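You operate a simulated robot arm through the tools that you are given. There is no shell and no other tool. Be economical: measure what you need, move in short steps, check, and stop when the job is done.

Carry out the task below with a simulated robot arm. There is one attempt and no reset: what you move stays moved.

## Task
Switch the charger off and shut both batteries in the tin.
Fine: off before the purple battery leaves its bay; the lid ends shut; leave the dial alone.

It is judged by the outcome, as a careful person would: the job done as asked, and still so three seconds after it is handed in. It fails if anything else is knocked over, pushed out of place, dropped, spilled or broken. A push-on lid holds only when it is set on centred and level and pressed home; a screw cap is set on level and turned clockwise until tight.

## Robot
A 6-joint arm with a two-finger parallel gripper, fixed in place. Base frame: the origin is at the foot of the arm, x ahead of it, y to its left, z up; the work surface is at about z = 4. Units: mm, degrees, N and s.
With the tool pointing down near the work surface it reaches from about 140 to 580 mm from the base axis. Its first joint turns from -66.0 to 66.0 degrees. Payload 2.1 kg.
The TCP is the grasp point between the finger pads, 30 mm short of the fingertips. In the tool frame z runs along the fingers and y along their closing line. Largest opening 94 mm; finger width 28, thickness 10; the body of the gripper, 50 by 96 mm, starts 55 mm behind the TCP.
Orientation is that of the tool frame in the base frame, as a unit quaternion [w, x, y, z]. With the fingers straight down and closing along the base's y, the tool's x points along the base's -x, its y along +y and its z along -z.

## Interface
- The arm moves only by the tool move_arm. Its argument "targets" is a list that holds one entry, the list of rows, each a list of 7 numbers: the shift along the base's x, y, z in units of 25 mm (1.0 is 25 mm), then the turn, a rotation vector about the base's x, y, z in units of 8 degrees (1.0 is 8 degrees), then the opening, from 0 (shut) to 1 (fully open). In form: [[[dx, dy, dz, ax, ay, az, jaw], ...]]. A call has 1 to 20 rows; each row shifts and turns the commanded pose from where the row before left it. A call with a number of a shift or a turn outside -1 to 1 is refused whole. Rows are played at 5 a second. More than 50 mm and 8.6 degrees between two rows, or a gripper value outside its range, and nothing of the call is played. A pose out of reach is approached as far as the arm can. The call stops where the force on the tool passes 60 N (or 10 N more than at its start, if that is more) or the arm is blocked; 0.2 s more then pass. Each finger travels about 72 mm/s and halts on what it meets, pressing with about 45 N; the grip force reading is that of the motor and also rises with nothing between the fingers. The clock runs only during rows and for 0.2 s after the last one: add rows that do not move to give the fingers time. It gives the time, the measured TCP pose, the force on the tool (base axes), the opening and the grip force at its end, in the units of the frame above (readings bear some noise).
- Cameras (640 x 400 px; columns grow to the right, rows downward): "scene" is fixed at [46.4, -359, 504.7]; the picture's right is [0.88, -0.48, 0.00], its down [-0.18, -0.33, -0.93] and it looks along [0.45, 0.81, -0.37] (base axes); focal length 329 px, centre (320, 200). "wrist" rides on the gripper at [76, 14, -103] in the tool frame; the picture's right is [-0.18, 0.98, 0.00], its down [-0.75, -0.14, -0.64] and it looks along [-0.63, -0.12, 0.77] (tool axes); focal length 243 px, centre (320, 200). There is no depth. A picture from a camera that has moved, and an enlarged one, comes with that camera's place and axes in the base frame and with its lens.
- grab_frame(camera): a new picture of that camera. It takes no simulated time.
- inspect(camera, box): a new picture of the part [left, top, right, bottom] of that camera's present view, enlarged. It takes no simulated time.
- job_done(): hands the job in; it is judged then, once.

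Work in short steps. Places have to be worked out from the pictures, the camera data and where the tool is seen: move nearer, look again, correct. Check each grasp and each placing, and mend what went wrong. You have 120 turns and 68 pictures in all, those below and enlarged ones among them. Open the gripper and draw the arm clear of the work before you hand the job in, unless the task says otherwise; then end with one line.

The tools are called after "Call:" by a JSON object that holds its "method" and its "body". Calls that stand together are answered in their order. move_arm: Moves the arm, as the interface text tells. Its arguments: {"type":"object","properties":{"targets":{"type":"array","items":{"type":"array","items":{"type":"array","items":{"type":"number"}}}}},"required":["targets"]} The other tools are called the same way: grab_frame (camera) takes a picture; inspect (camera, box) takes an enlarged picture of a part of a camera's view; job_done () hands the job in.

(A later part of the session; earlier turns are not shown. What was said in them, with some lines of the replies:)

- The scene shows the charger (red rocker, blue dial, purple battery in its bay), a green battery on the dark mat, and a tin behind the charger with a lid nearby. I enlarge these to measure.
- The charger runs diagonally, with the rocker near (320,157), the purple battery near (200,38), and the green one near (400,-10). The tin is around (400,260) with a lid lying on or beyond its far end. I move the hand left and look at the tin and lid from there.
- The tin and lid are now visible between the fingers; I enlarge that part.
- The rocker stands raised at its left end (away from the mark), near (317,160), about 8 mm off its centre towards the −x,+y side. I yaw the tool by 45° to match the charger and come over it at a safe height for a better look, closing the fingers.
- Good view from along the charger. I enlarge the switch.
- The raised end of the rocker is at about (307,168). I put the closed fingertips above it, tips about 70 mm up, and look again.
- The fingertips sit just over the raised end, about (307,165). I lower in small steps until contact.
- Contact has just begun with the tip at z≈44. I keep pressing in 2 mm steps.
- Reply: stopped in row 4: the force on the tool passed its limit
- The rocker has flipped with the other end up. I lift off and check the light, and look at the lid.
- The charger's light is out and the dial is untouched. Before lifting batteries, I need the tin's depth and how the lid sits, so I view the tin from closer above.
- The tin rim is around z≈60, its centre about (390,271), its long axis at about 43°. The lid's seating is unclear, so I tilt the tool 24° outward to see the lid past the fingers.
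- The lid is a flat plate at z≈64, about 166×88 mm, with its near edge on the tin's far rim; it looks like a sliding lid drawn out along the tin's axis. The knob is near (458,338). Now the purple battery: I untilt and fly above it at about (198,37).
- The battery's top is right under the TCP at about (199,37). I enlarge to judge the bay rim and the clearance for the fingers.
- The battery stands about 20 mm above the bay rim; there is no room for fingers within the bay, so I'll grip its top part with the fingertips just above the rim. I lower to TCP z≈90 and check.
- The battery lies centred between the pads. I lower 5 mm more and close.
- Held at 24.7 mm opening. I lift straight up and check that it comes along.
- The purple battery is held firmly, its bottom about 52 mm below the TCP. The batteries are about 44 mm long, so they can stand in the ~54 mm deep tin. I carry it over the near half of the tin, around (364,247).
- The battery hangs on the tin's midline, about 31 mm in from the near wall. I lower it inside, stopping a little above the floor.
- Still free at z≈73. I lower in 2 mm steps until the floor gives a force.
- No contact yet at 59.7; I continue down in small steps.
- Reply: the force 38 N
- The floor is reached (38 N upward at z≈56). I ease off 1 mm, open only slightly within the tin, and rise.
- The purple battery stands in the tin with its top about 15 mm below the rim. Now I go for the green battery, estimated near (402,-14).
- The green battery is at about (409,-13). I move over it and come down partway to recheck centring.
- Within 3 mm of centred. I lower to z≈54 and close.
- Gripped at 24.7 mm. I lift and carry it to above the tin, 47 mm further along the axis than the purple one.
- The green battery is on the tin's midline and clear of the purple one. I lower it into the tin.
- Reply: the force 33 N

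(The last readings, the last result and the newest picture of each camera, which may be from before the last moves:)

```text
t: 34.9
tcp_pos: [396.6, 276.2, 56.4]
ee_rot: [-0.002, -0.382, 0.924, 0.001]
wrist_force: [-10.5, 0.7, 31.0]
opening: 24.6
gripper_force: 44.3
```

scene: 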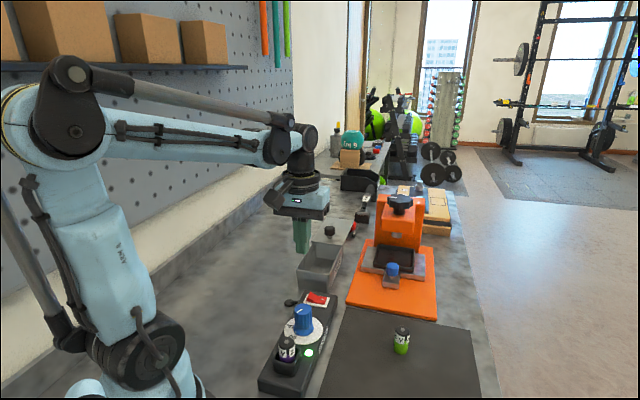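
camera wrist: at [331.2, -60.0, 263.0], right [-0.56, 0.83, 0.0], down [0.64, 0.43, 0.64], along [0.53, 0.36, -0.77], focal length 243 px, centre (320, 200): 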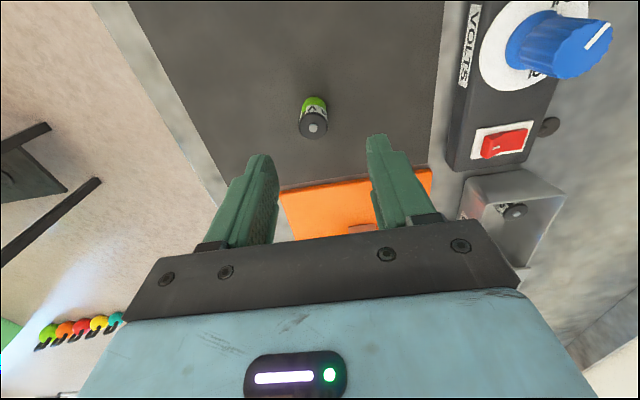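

Floor contact at z≈56. I ease off, open slightly and rise straight out.

Call:
{"method": "move_arm", "body": {"targets": [[[0, 0, 0.05, 0, 0, 0, 0.1], [0, 0, 0, 0, 0, 0, 0.3], [0, 0, 0, 0, 0, 0, 0.4], [0, 0, 0, 0, 0, 0, 0.4], [0, 0, 0.4, 0, 0, 0, 0.4], [0, 0, 0.8, 0, 0, 0, 0.4], [0, 0, 0.9, 0, 0, 0, 0.4], [0, 0, 0.9, 0, 0, 0, 0.4], [0, 0, 0.9, 0, 0, 0, 0.4]]]}}

Call:
{"method": "inspect", "body": {"camera": "scene", "box": [280, 210, 380, 300]}}

Call:
{"method": "inspect", "body": {"camera": "wrist", "box": [200, 0, 440, 240]}}

```text
t: 36.9
tcp_pos: [399.2, 275.2, 155.5]
ee_rot: [-0.002, -0.381, 0.924, 0.0]
wrist_force: [-1.0, 0.3, 0.0]
opening: 37.6
gripper_force: 0.0
```

```text
4.44 times, centred on (330, 255) of scene
camera zoom: at [46.4, -359.0, 504.7], right [0.88, -0.48, 0.0], down [-0.18, -0.33, -0.93], along [0.45, 0.81, -0.37], focal length 1462 px, centre (276, -44)
```

zoom: 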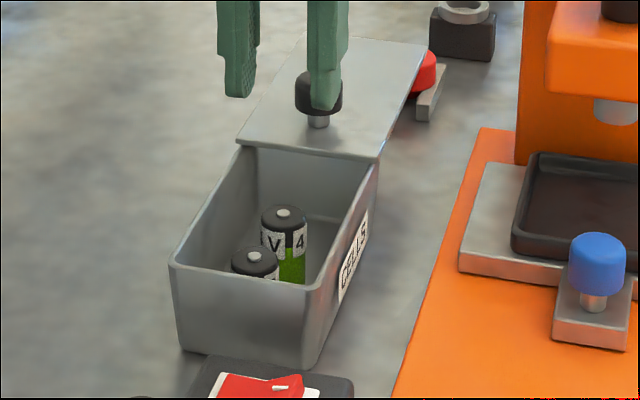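

```text
1.67 times, centred on (320, 120) of wrist
camera zoom: at [334.5, 232.9, 257.9], right [-0.56, 0.83, 0.0], down [0.64, 0.43, 0.64], along [0.53, 0.36, -0.77], focal length 404 px, centre (320, 333)
```

zoom: 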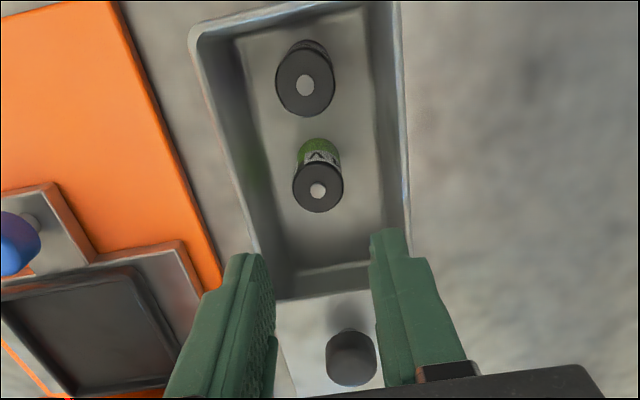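

Both batteries stand well below the rim. The lid's knob is at about (456,337), top z≈90. I move above it with the fingers open to 47 mm and check.

Call:
{"method": "move_arm", "body": {"targets": [[[0.765, 0.82, 0, 0, 0, 0, 0.55], [0.765, 0.82, 0, 0, 0, 0, 0.55], [0.765, 0.82, 0, 0, 0, 0, 0.55], [0, 0, -0.6, 0, 0, 0, 0.55], [0, 0, 0, 0, 0, 0, 0.55]]]}}

Call:
{"method": "inspect", "body": {"camera": "wrist", "box": [200, 40, 440, 240]}}

Call:
{"method": "inspect", "body": {"camera": "scene", "box": [280, 190, 390, 270]}}

```text
t: 38.0
tcp_pos: [456.7, 338.6, 139.7]
ee_rot: [-0.002, -0.381, 0.925, 0.001]
wrist_force: [0.7, 0.1, 1.3]
opening: 51.5
gripper_force: 0.2
```

```text
2.00 times, centred on (320, 140) of wrist
camera zoom: at [392.5, 294.9, 240.2], right [-0.56, 0.83, 0.0], down [0.64, 0.43, 0.64], along [0.53, 0.36, -0.77], focal length 485 px, centre (320, 320)
```

zoom: 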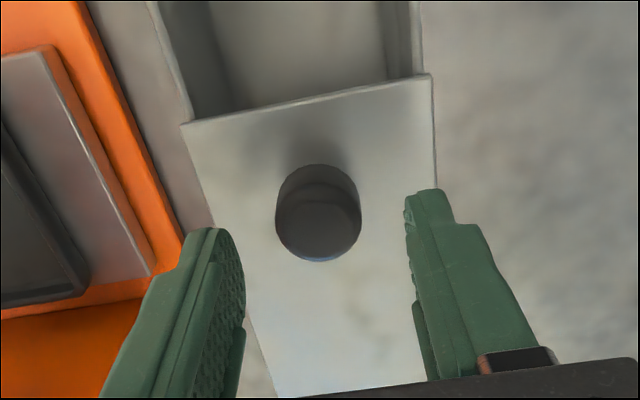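

```text
5.00 times, centred on (335, 230) of scene
camera zoom: at [46.4, -359.0, 504.7], right [0.88, -0.48, 0.0], down [-0.18, -0.33, -0.93], along [0.45, 0.81, -0.37], focal length 1644 px, centre (245, 50)
```

zoom: 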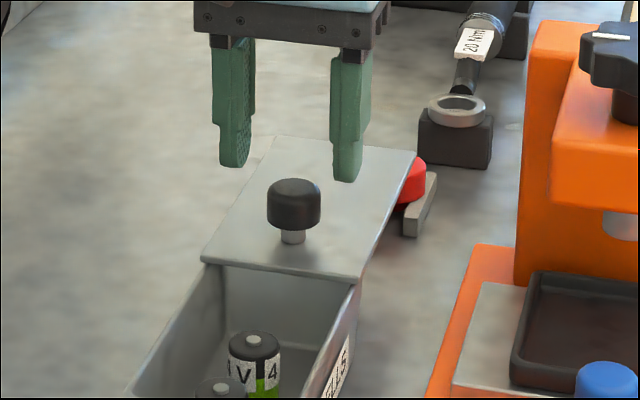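

The knob is centred under the fingers within a few mm, with its top at about z 92–100. I descend so that the tips straddle the cap, just above the lid, then look.

Call:
{"method": "move_arm", "body": {"targets": [[[0, 0, -0.5, 0, 0, 0, 0.55], [0, 0, -0.5, 0, 0, 0, 0.55], [0, 0, -0.4, 0, 0, 0, 0.55], [0, 0, 0, 0, 0, 0, 0.55]]]}}

Call:
{"method": "inspect", "body": {"camera": "scene", "box": [290, 200, 370, 260]}}

```text
t: 39.0
tcp_pos: [457.2, 337.3, 104.4]
ee_rot: [-0.001, -0.382, 0.924, 0.0]
wrist_force: [0.0, 0.3, 0.3]
opening: 51.7
gripper_force: 0.1
```

```text
6.67 times, centred on (330, 230) of scene
camera zoom: at [46.4, -359.0, 504.7], right [0.88, -0.48, 0.0], down [-0.18, -0.33, -0.93], along [0.45, 0.81, -0.37], focal length 2192 px, centre (253, 0)
```

zoom: 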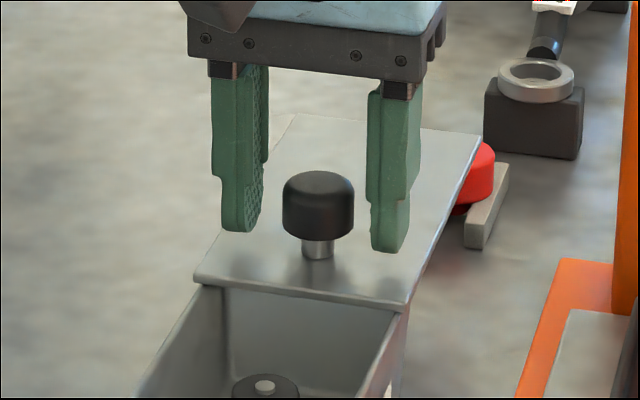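

The tips straddle the cap and clear the lid. I shift about 2 mm to centre, then close on the knob.

Call:
{"method": "move_arm", "body": {"targets": [[[0.05, -0.06, 0, 0, 0, 0, 0.55], [0, 0, 0, 0, 0, 0, 0.4], [0, 0, 0, 0, 0, 0, 0.2], [0, 0, 0, 0, 0, 0, 0.2], [0, 0, 0, 0, 0, 0, 0.2]]]}}

Call:
{"method": "inspect", "body": {"camera": "scene", "box": [290, 200, 370, 260]}}

```text
t: 40.2
tcp_pos: [457.9, 338.2, 103.9]
ee_rot: [-0.003, -0.383, 0.924, 0.0]
wrist_force: [-13.9, 10.1, -1.6]
opening: 28.5
gripper_force: 44.7
```

```text
6.67 times, centred on (330, 230) of scene
camera zoom: at [46.4, -358.9, 504.7], right [0.88, -0.48, 0.0], down [-0.18, -0.33, -0.93], along [0.45, 0.81, -0.37], focal length 2192 px, centre (253, 0)
```

zoom: 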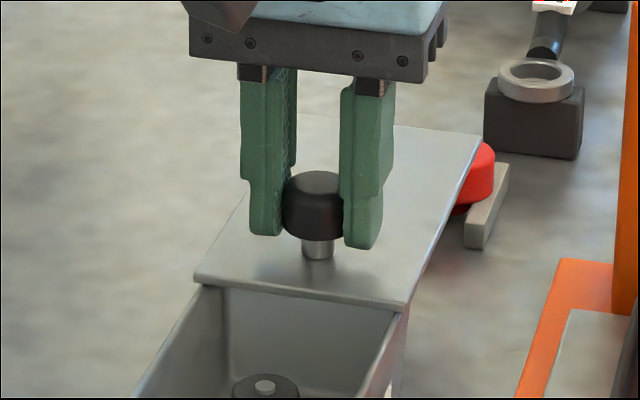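

The knob is held (28.5 mm) and the lid resists sideways, so it's guided. I relax the sideways strain and slide it 20 mm along the tin's axis towards the near end, watching the force.

Call:
{"method": "move_arm", "body": {"targets": [[[-0.04, 0.04, 0, 0, 0, 0, 0.2], [-0.288, -0.278, 0, 0, 0, 0, 0.2], [-0.288, -0.278, 0, 0, 0, 0, 0.2], [0, 0, 0, 0, 0, 0, 0.2]]]}}

Call:
{"method": "inspect", "body": {"camera": "scene", "box": [290, 200, 370, 260]}}

```text
t: 41.2
tcp_pos: [442.8, 324.8, 103.3]
ee_rot: [0.0, -0.38, 0.925, -0.001]
wrist_force: [4.0, -3.5, -8.8]
opening: 28.5
gripper_force: 44.8
```

```text
6.67 times, centred on (330, 230) of scene
camera zoom: at [46.5, -358.9, 504.7], right [0.88, -0.48, 0.0], down [-0.18, -0.33, -0.93], along [0.45, 0.81, -0.37], focal length 2192 px, centre (253, 0)
```

zoom: 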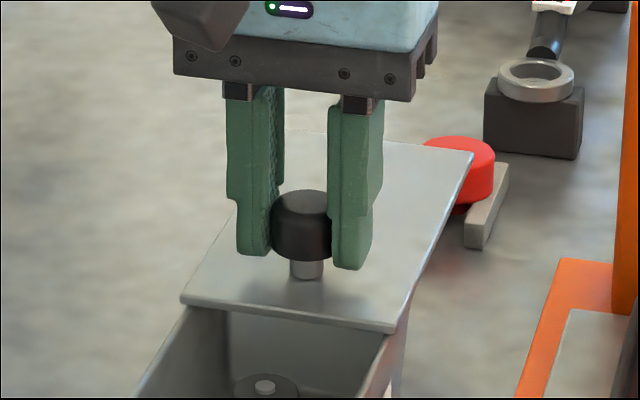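

The lid follows smoothly with little force. I slide another 40 mm.

Call:
{"method": "move_arm", "body": {"targets": [[[-0.288, -0.278, 0, 0, 0, 0, 0.2], [-0.288, -0.278, 0, 0, 0, 0, 0.2], [-0.288, -0.278, 0, 0, 0, 0, 0.2], [-0.288, -0.278, 0, 0, 0, 0, 0.2], [0, 0, 0, 0, 0, 0, 0.2]]]}}

Call:
{"method": "inspect", "body": {"camera": "scene", "box": [270, 210, 370, 290]}}

```text
t: 42.5
tcp_pos: [414.0, 294.5, 105.1]
ee_rot: [-0.002, -0.381, 0.925, -0.002]
wrist_force: [12.2, -13.0, -38.8]
opening: 28.4
gripper_force: 44.8
```

```text
5.00 times, centred on (320, 250) of scene
camera zoom: at [46.6, -358.8, 504.8], right [0.88, -0.48, 0.0], down [-0.18, -0.33, -0.93], along [0.45, 0.81, -0.37], focal length 1644 px, centre (320, -50)
```

zoom: 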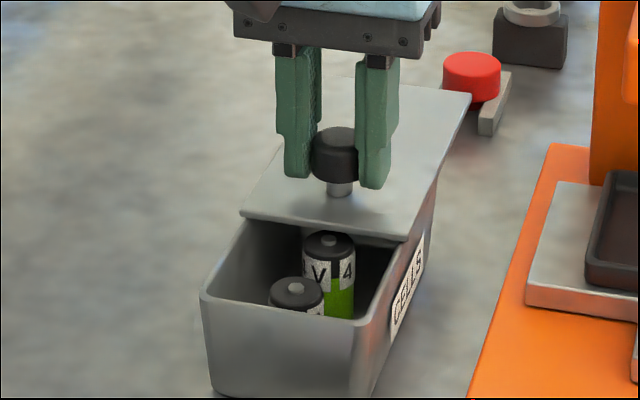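

The lid pulls a bit down and sideways on the tool, so I relieve that (down 1.5 mm, small side shift and a slightly turned direction) and continue 30 mm.

Call:
{"method": "move_arm", "body": {"targets": [[[0.04, -0.04, -0.06, 0, 0, 0, 0.2], [-0.281, -0.286, -0.01, 0, 0, 0, 0.2], [-0.281, -0.286, -0.01, 0, 0, 0, 0.2], [-0.281, -0.286, -0.01, 0, 0, 0, 0.2], [0, 0, 0, 0, 0, 0, 0.2]]]}}

```text
t: 43.6
tcp_pos: [394.3, 274.0, 103.9]
ee_rot: [-0.002, -0.382, 0.924, 0.002]
wrist_force: [1.4, -0.2, 35.9]
opening: 28.2
gripper_force: 45.3
```

Sideways force is gone; now slightly pressing down, so I raise 0.8 mm and continue 25 mm.

Call:
{"method": "move_arm", "body": {"targets": [[[0, 0, 0.035, 0, 0, 0, 0.2], [-0.281, -0.286, 0, 0, 0, 0, 0.2], [-0.281, -0.286, 0, 0, 0, 0, 0.2], [-0.14, -0.143, 0, 0, 0, 0, 0.2], [0, 0, 0, 0, 0, 0, 0.2]]]}}

Call:
{"method": "inspect", "body": {"camera": "scene", "box": [270, 210, 370, 290]}}

```text
t: 44.9
tcp_pos: [375.5, 255.5, 104.3]
ee_rot: [-0.002, -0.381, 0.925, 0.0]
wrist_force: [-3.5, 4.0, 39.2]
opening: 28.6
gripper_force: 44.7
```

```text
5.00 times, centred on (320, 250) of scene
camera zoom: at [46.3, -359.1, 504.6], right [0.88, -0.48, 0.0], down [-0.18, -0.33, -0.93], along [0.45, 0.81, -0.37], focal length 1644 px, centre (320, -50)
```

zoom: 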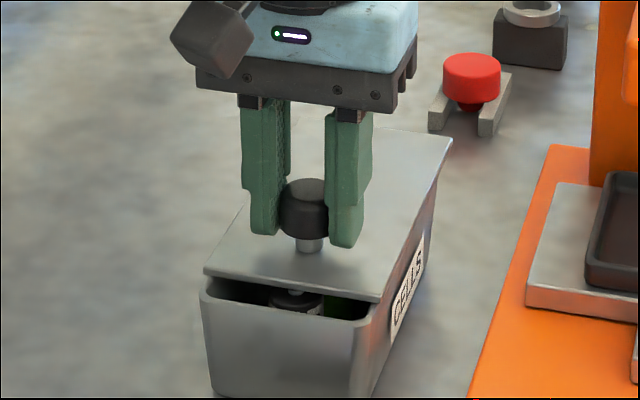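

About 15 mm of opening is left. I ease up a bit and slide on until it meets its stop.

Call:
{"method": "move_arm", "body": {"targets": [[[0, 0, 0.04, 0, 0, 0, 0.2], [-0.2, -0.204, 0, 0, 0, 0, 0.2], [-0.14, -0.143, 0, 0, 0, 0, 0.2], [0, 0, 0, 0, 0, 0, 0.2]]]}}

Call:
{"method": "inspect", "body": {"camera": "scene", "box": [270, 210, 370, 290]}}

```text
t: 45.9
tcp_pos: [366.9, 247.3, 104.2]
ee_rot: [-0.001, -0.382, 0.924, 0.002]
wrist_force: [-8.1, 9.6, -9.5]
opening: 28.1
gripper_force: 44.4
```

```text
5.00 times, centred on (320, 250) of scene
camera zoom: at [46.5, -358.9, 504.7], right [0.88, -0.48, 0.0], down [-0.18, -0.33, -0.93], along [0.45, 0.81, -0.37], focal length 1644 px, centre (320, -50)
```

zoom: 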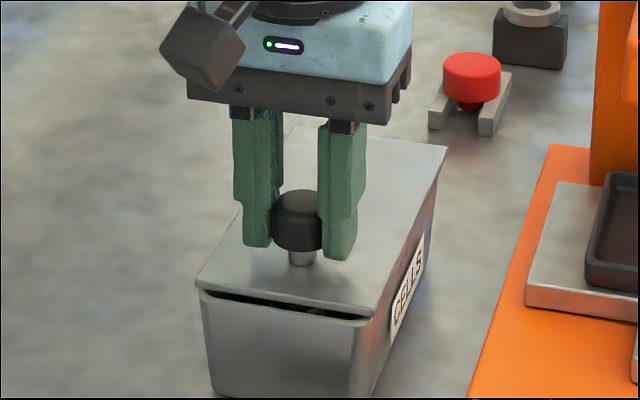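

Only a sliver remains. I correct sideways and push the last few mm to the stop.

Call:
{"method": "move_arm", "body": {"targets": [[[-0.02, 0.02, 0, 0, 0, 0, 0.2], [-0.1, -0.1, 0, 0, 0, 0, 0.2], [-0.1, -0.1, 0, 0, 0, 0, 0.2], [0, 0, 0, 0, 0, 0, 0.2]]]}}

Call:
{"method": "inspect", "body": {"camera": "scene", "box": [270, 210, 370, 290]}}

```text
t: 46.9
tcp_pos: [362.7, 242.2, 103.6]
ee_rot: [-0.002, -0.381, 0.925, -0.001]
wrist_force: [-1.6, 2.5, -32.1]
opening: 28.5
gripper_force: 45.4
```

```text
5.00 times, centred on (320, 250) of scene
camera zoom: at [46.6, -358.9, 504.7], right [0.88, -0.48, 0.0], down [-0.18, -0.33, -0.93], along [0.45, 0.81, -0.37], focal length 1644 px, centre (320, -50)
```

zoom: 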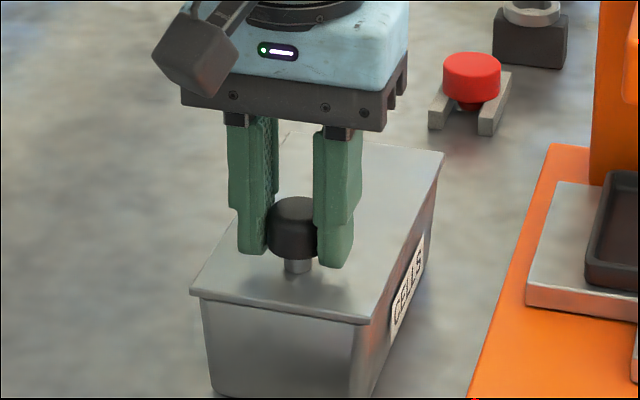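

The lid now covers the near rim. I relieve the vertical strain and nudge further to see if there is an end stop.

Call:
{"method": "move_arm", "body": {"targets": [[[0, 0, -0.035, 0, 0, 0, 0.2], [-0.06, -0.06, 0, 0, 0, 0, 0.2], [-0.06, -0.06, 0, 0, 0, 0, 0.2], [0, 0, 0, 0, 0, 0, 0.2]]]}}

Call:
{"method": "inspect", "body": {"camera": "scene", "box": [270, 210, 370, 290]}}

```text
t: 47.9
tcp_pos: [360.0, 241.0, 105.6]
ee_rot: [0.003, -0.381, 0.925, 0.002]
wrist_force: [22.6, 27.0, -17.4]
opening: 28.7
gripper_force: 44.8
```

```text
5.00 times, centred on (320, 250) of scene
camera zoom: at [46.5, -358.9, 504.7], right [0.88, -0.48, 0.0], down [-0.18, -0.33, -0.93], along [0.45, 0.81, -0.37], focal length 1644 px, centre (320, -50)
```

zoom: 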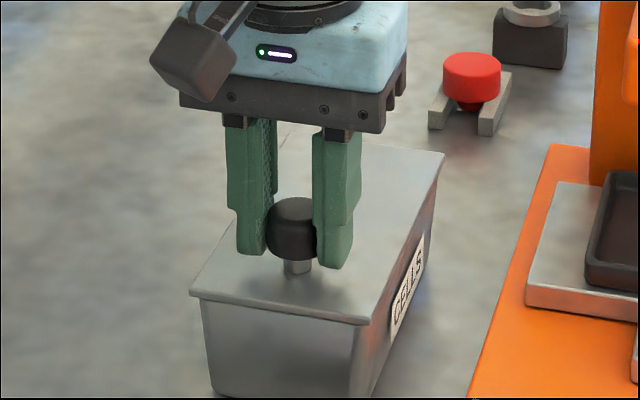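

The end stop is felt (35 N against the push) and the lid is fully over the tin. I release the knob, rise and move clear.

Call:
{"method": "move_arm", "body": {"targets": [[[0.03, 0.03, 0, 0, 0, 0, 0.2], [0, 0, 0, 0, 0, 0, 0.35], [0, 0, 0, 0, 0, 0, 0.55], [0, 0, 0, 0, 0, 0, 0.55], [0, 0, 0.5, 0, 0, 0, 0.55], [0, 0, 1, 0, 0, 0, 0.55], [0, 0, 1, 0, 0, 0, 0.55], [-0.4, 0.3, 1, 0, 0, 0, 0.55], [-0.8, 0.3, 1, 0, 0, 0, 0.55], [-0.8, 0.3, 0.5, 0, 0, 0, 0.55], [-0.8, 0.3, 0.5, 0, 0, 0, 0.55], [-0.8, 0.3, 0, 0, 0, 0, 0.55]]]}}

Call:
{"method": "grab_frame", "body": {"camera": "scene"}}

Call:
{"method": "inspect", "body": {"camera": "scene", "box": [270, 210, 370, 290]}}

Call:
{"method": "inspect", "body": {"camera": "scene", "box": [240, 270, 440, 400]}}

Call:
{"method": "grab_frame", "body": {"camera": "wrist"}}

```text
t: 50.5
tcp_pos: [266.7, 277.1, 241.7]
ee_rot: [-0.001, -0.38, 0.925, 0.001]
wrist_force: [-0.5, -0.2, 0.1]
opening: 51.8
gripper_force: 0.0
```

```text
14 pictures are left
```

scene: 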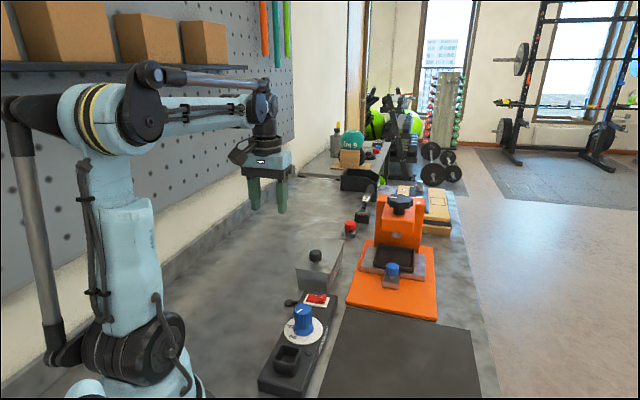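

```text
5.00 times, centred on (320, 250) of scene
camera zoom: at [46.4, -359.0, 504.7], right [0.88, -0.48, 0.0], down [-0.18, -0.33, -0.93], along [0.45, 0.81, -0.37], focal length 1644 px, centre (320, -50)
```

zoom: 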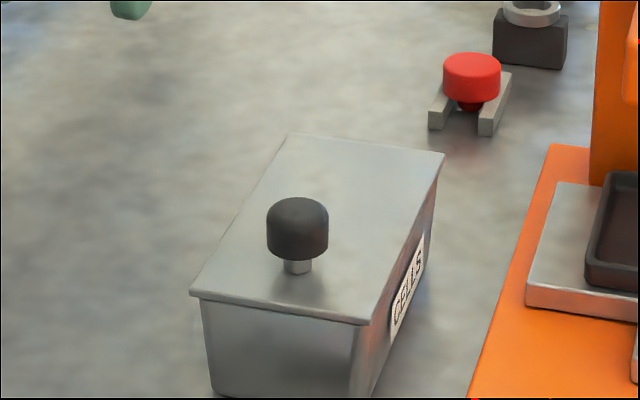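

```text
3.08 times, centred on (340, 335) of scene
camera zoom: at [46.4, -359.0, 504.7], right [0.88, -0.48, 0.0], down [-0.18, -0.33, -0.93], along [0.45, 0.81, -0.37], focal length 1012 px, centre (258, -215)
```

zoom: 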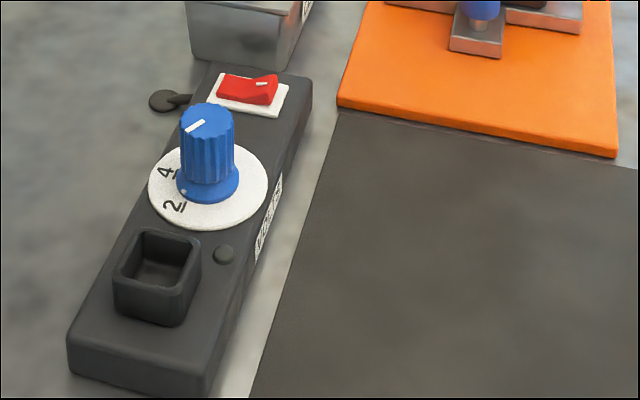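

```text
11 pictures are left
camera wrist: at [203.0, 233.6, 342.6], right [-0.56, 0.83, 0.0], down [0.64, 0.43, 0.64], along [0.53, 0.36, -0.77], focal length 243 px, centre (320, 200)
```

wrist: 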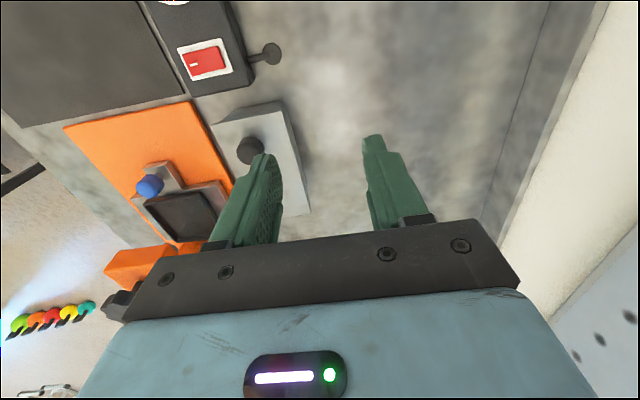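

The light is out, the rocker is off and the dial sits as before. The lid is flush over the tin, nothing else has moved, and the arm is clear with the gripper open, so I hand in.

Call:
{"method": "job_done", "body": {}}

```text
The job is handed in.
```

The charger is off (switched before the purple battery left its bay), both batteries stand in the tin with its lid slid fully shut, and I did not touch the dial.
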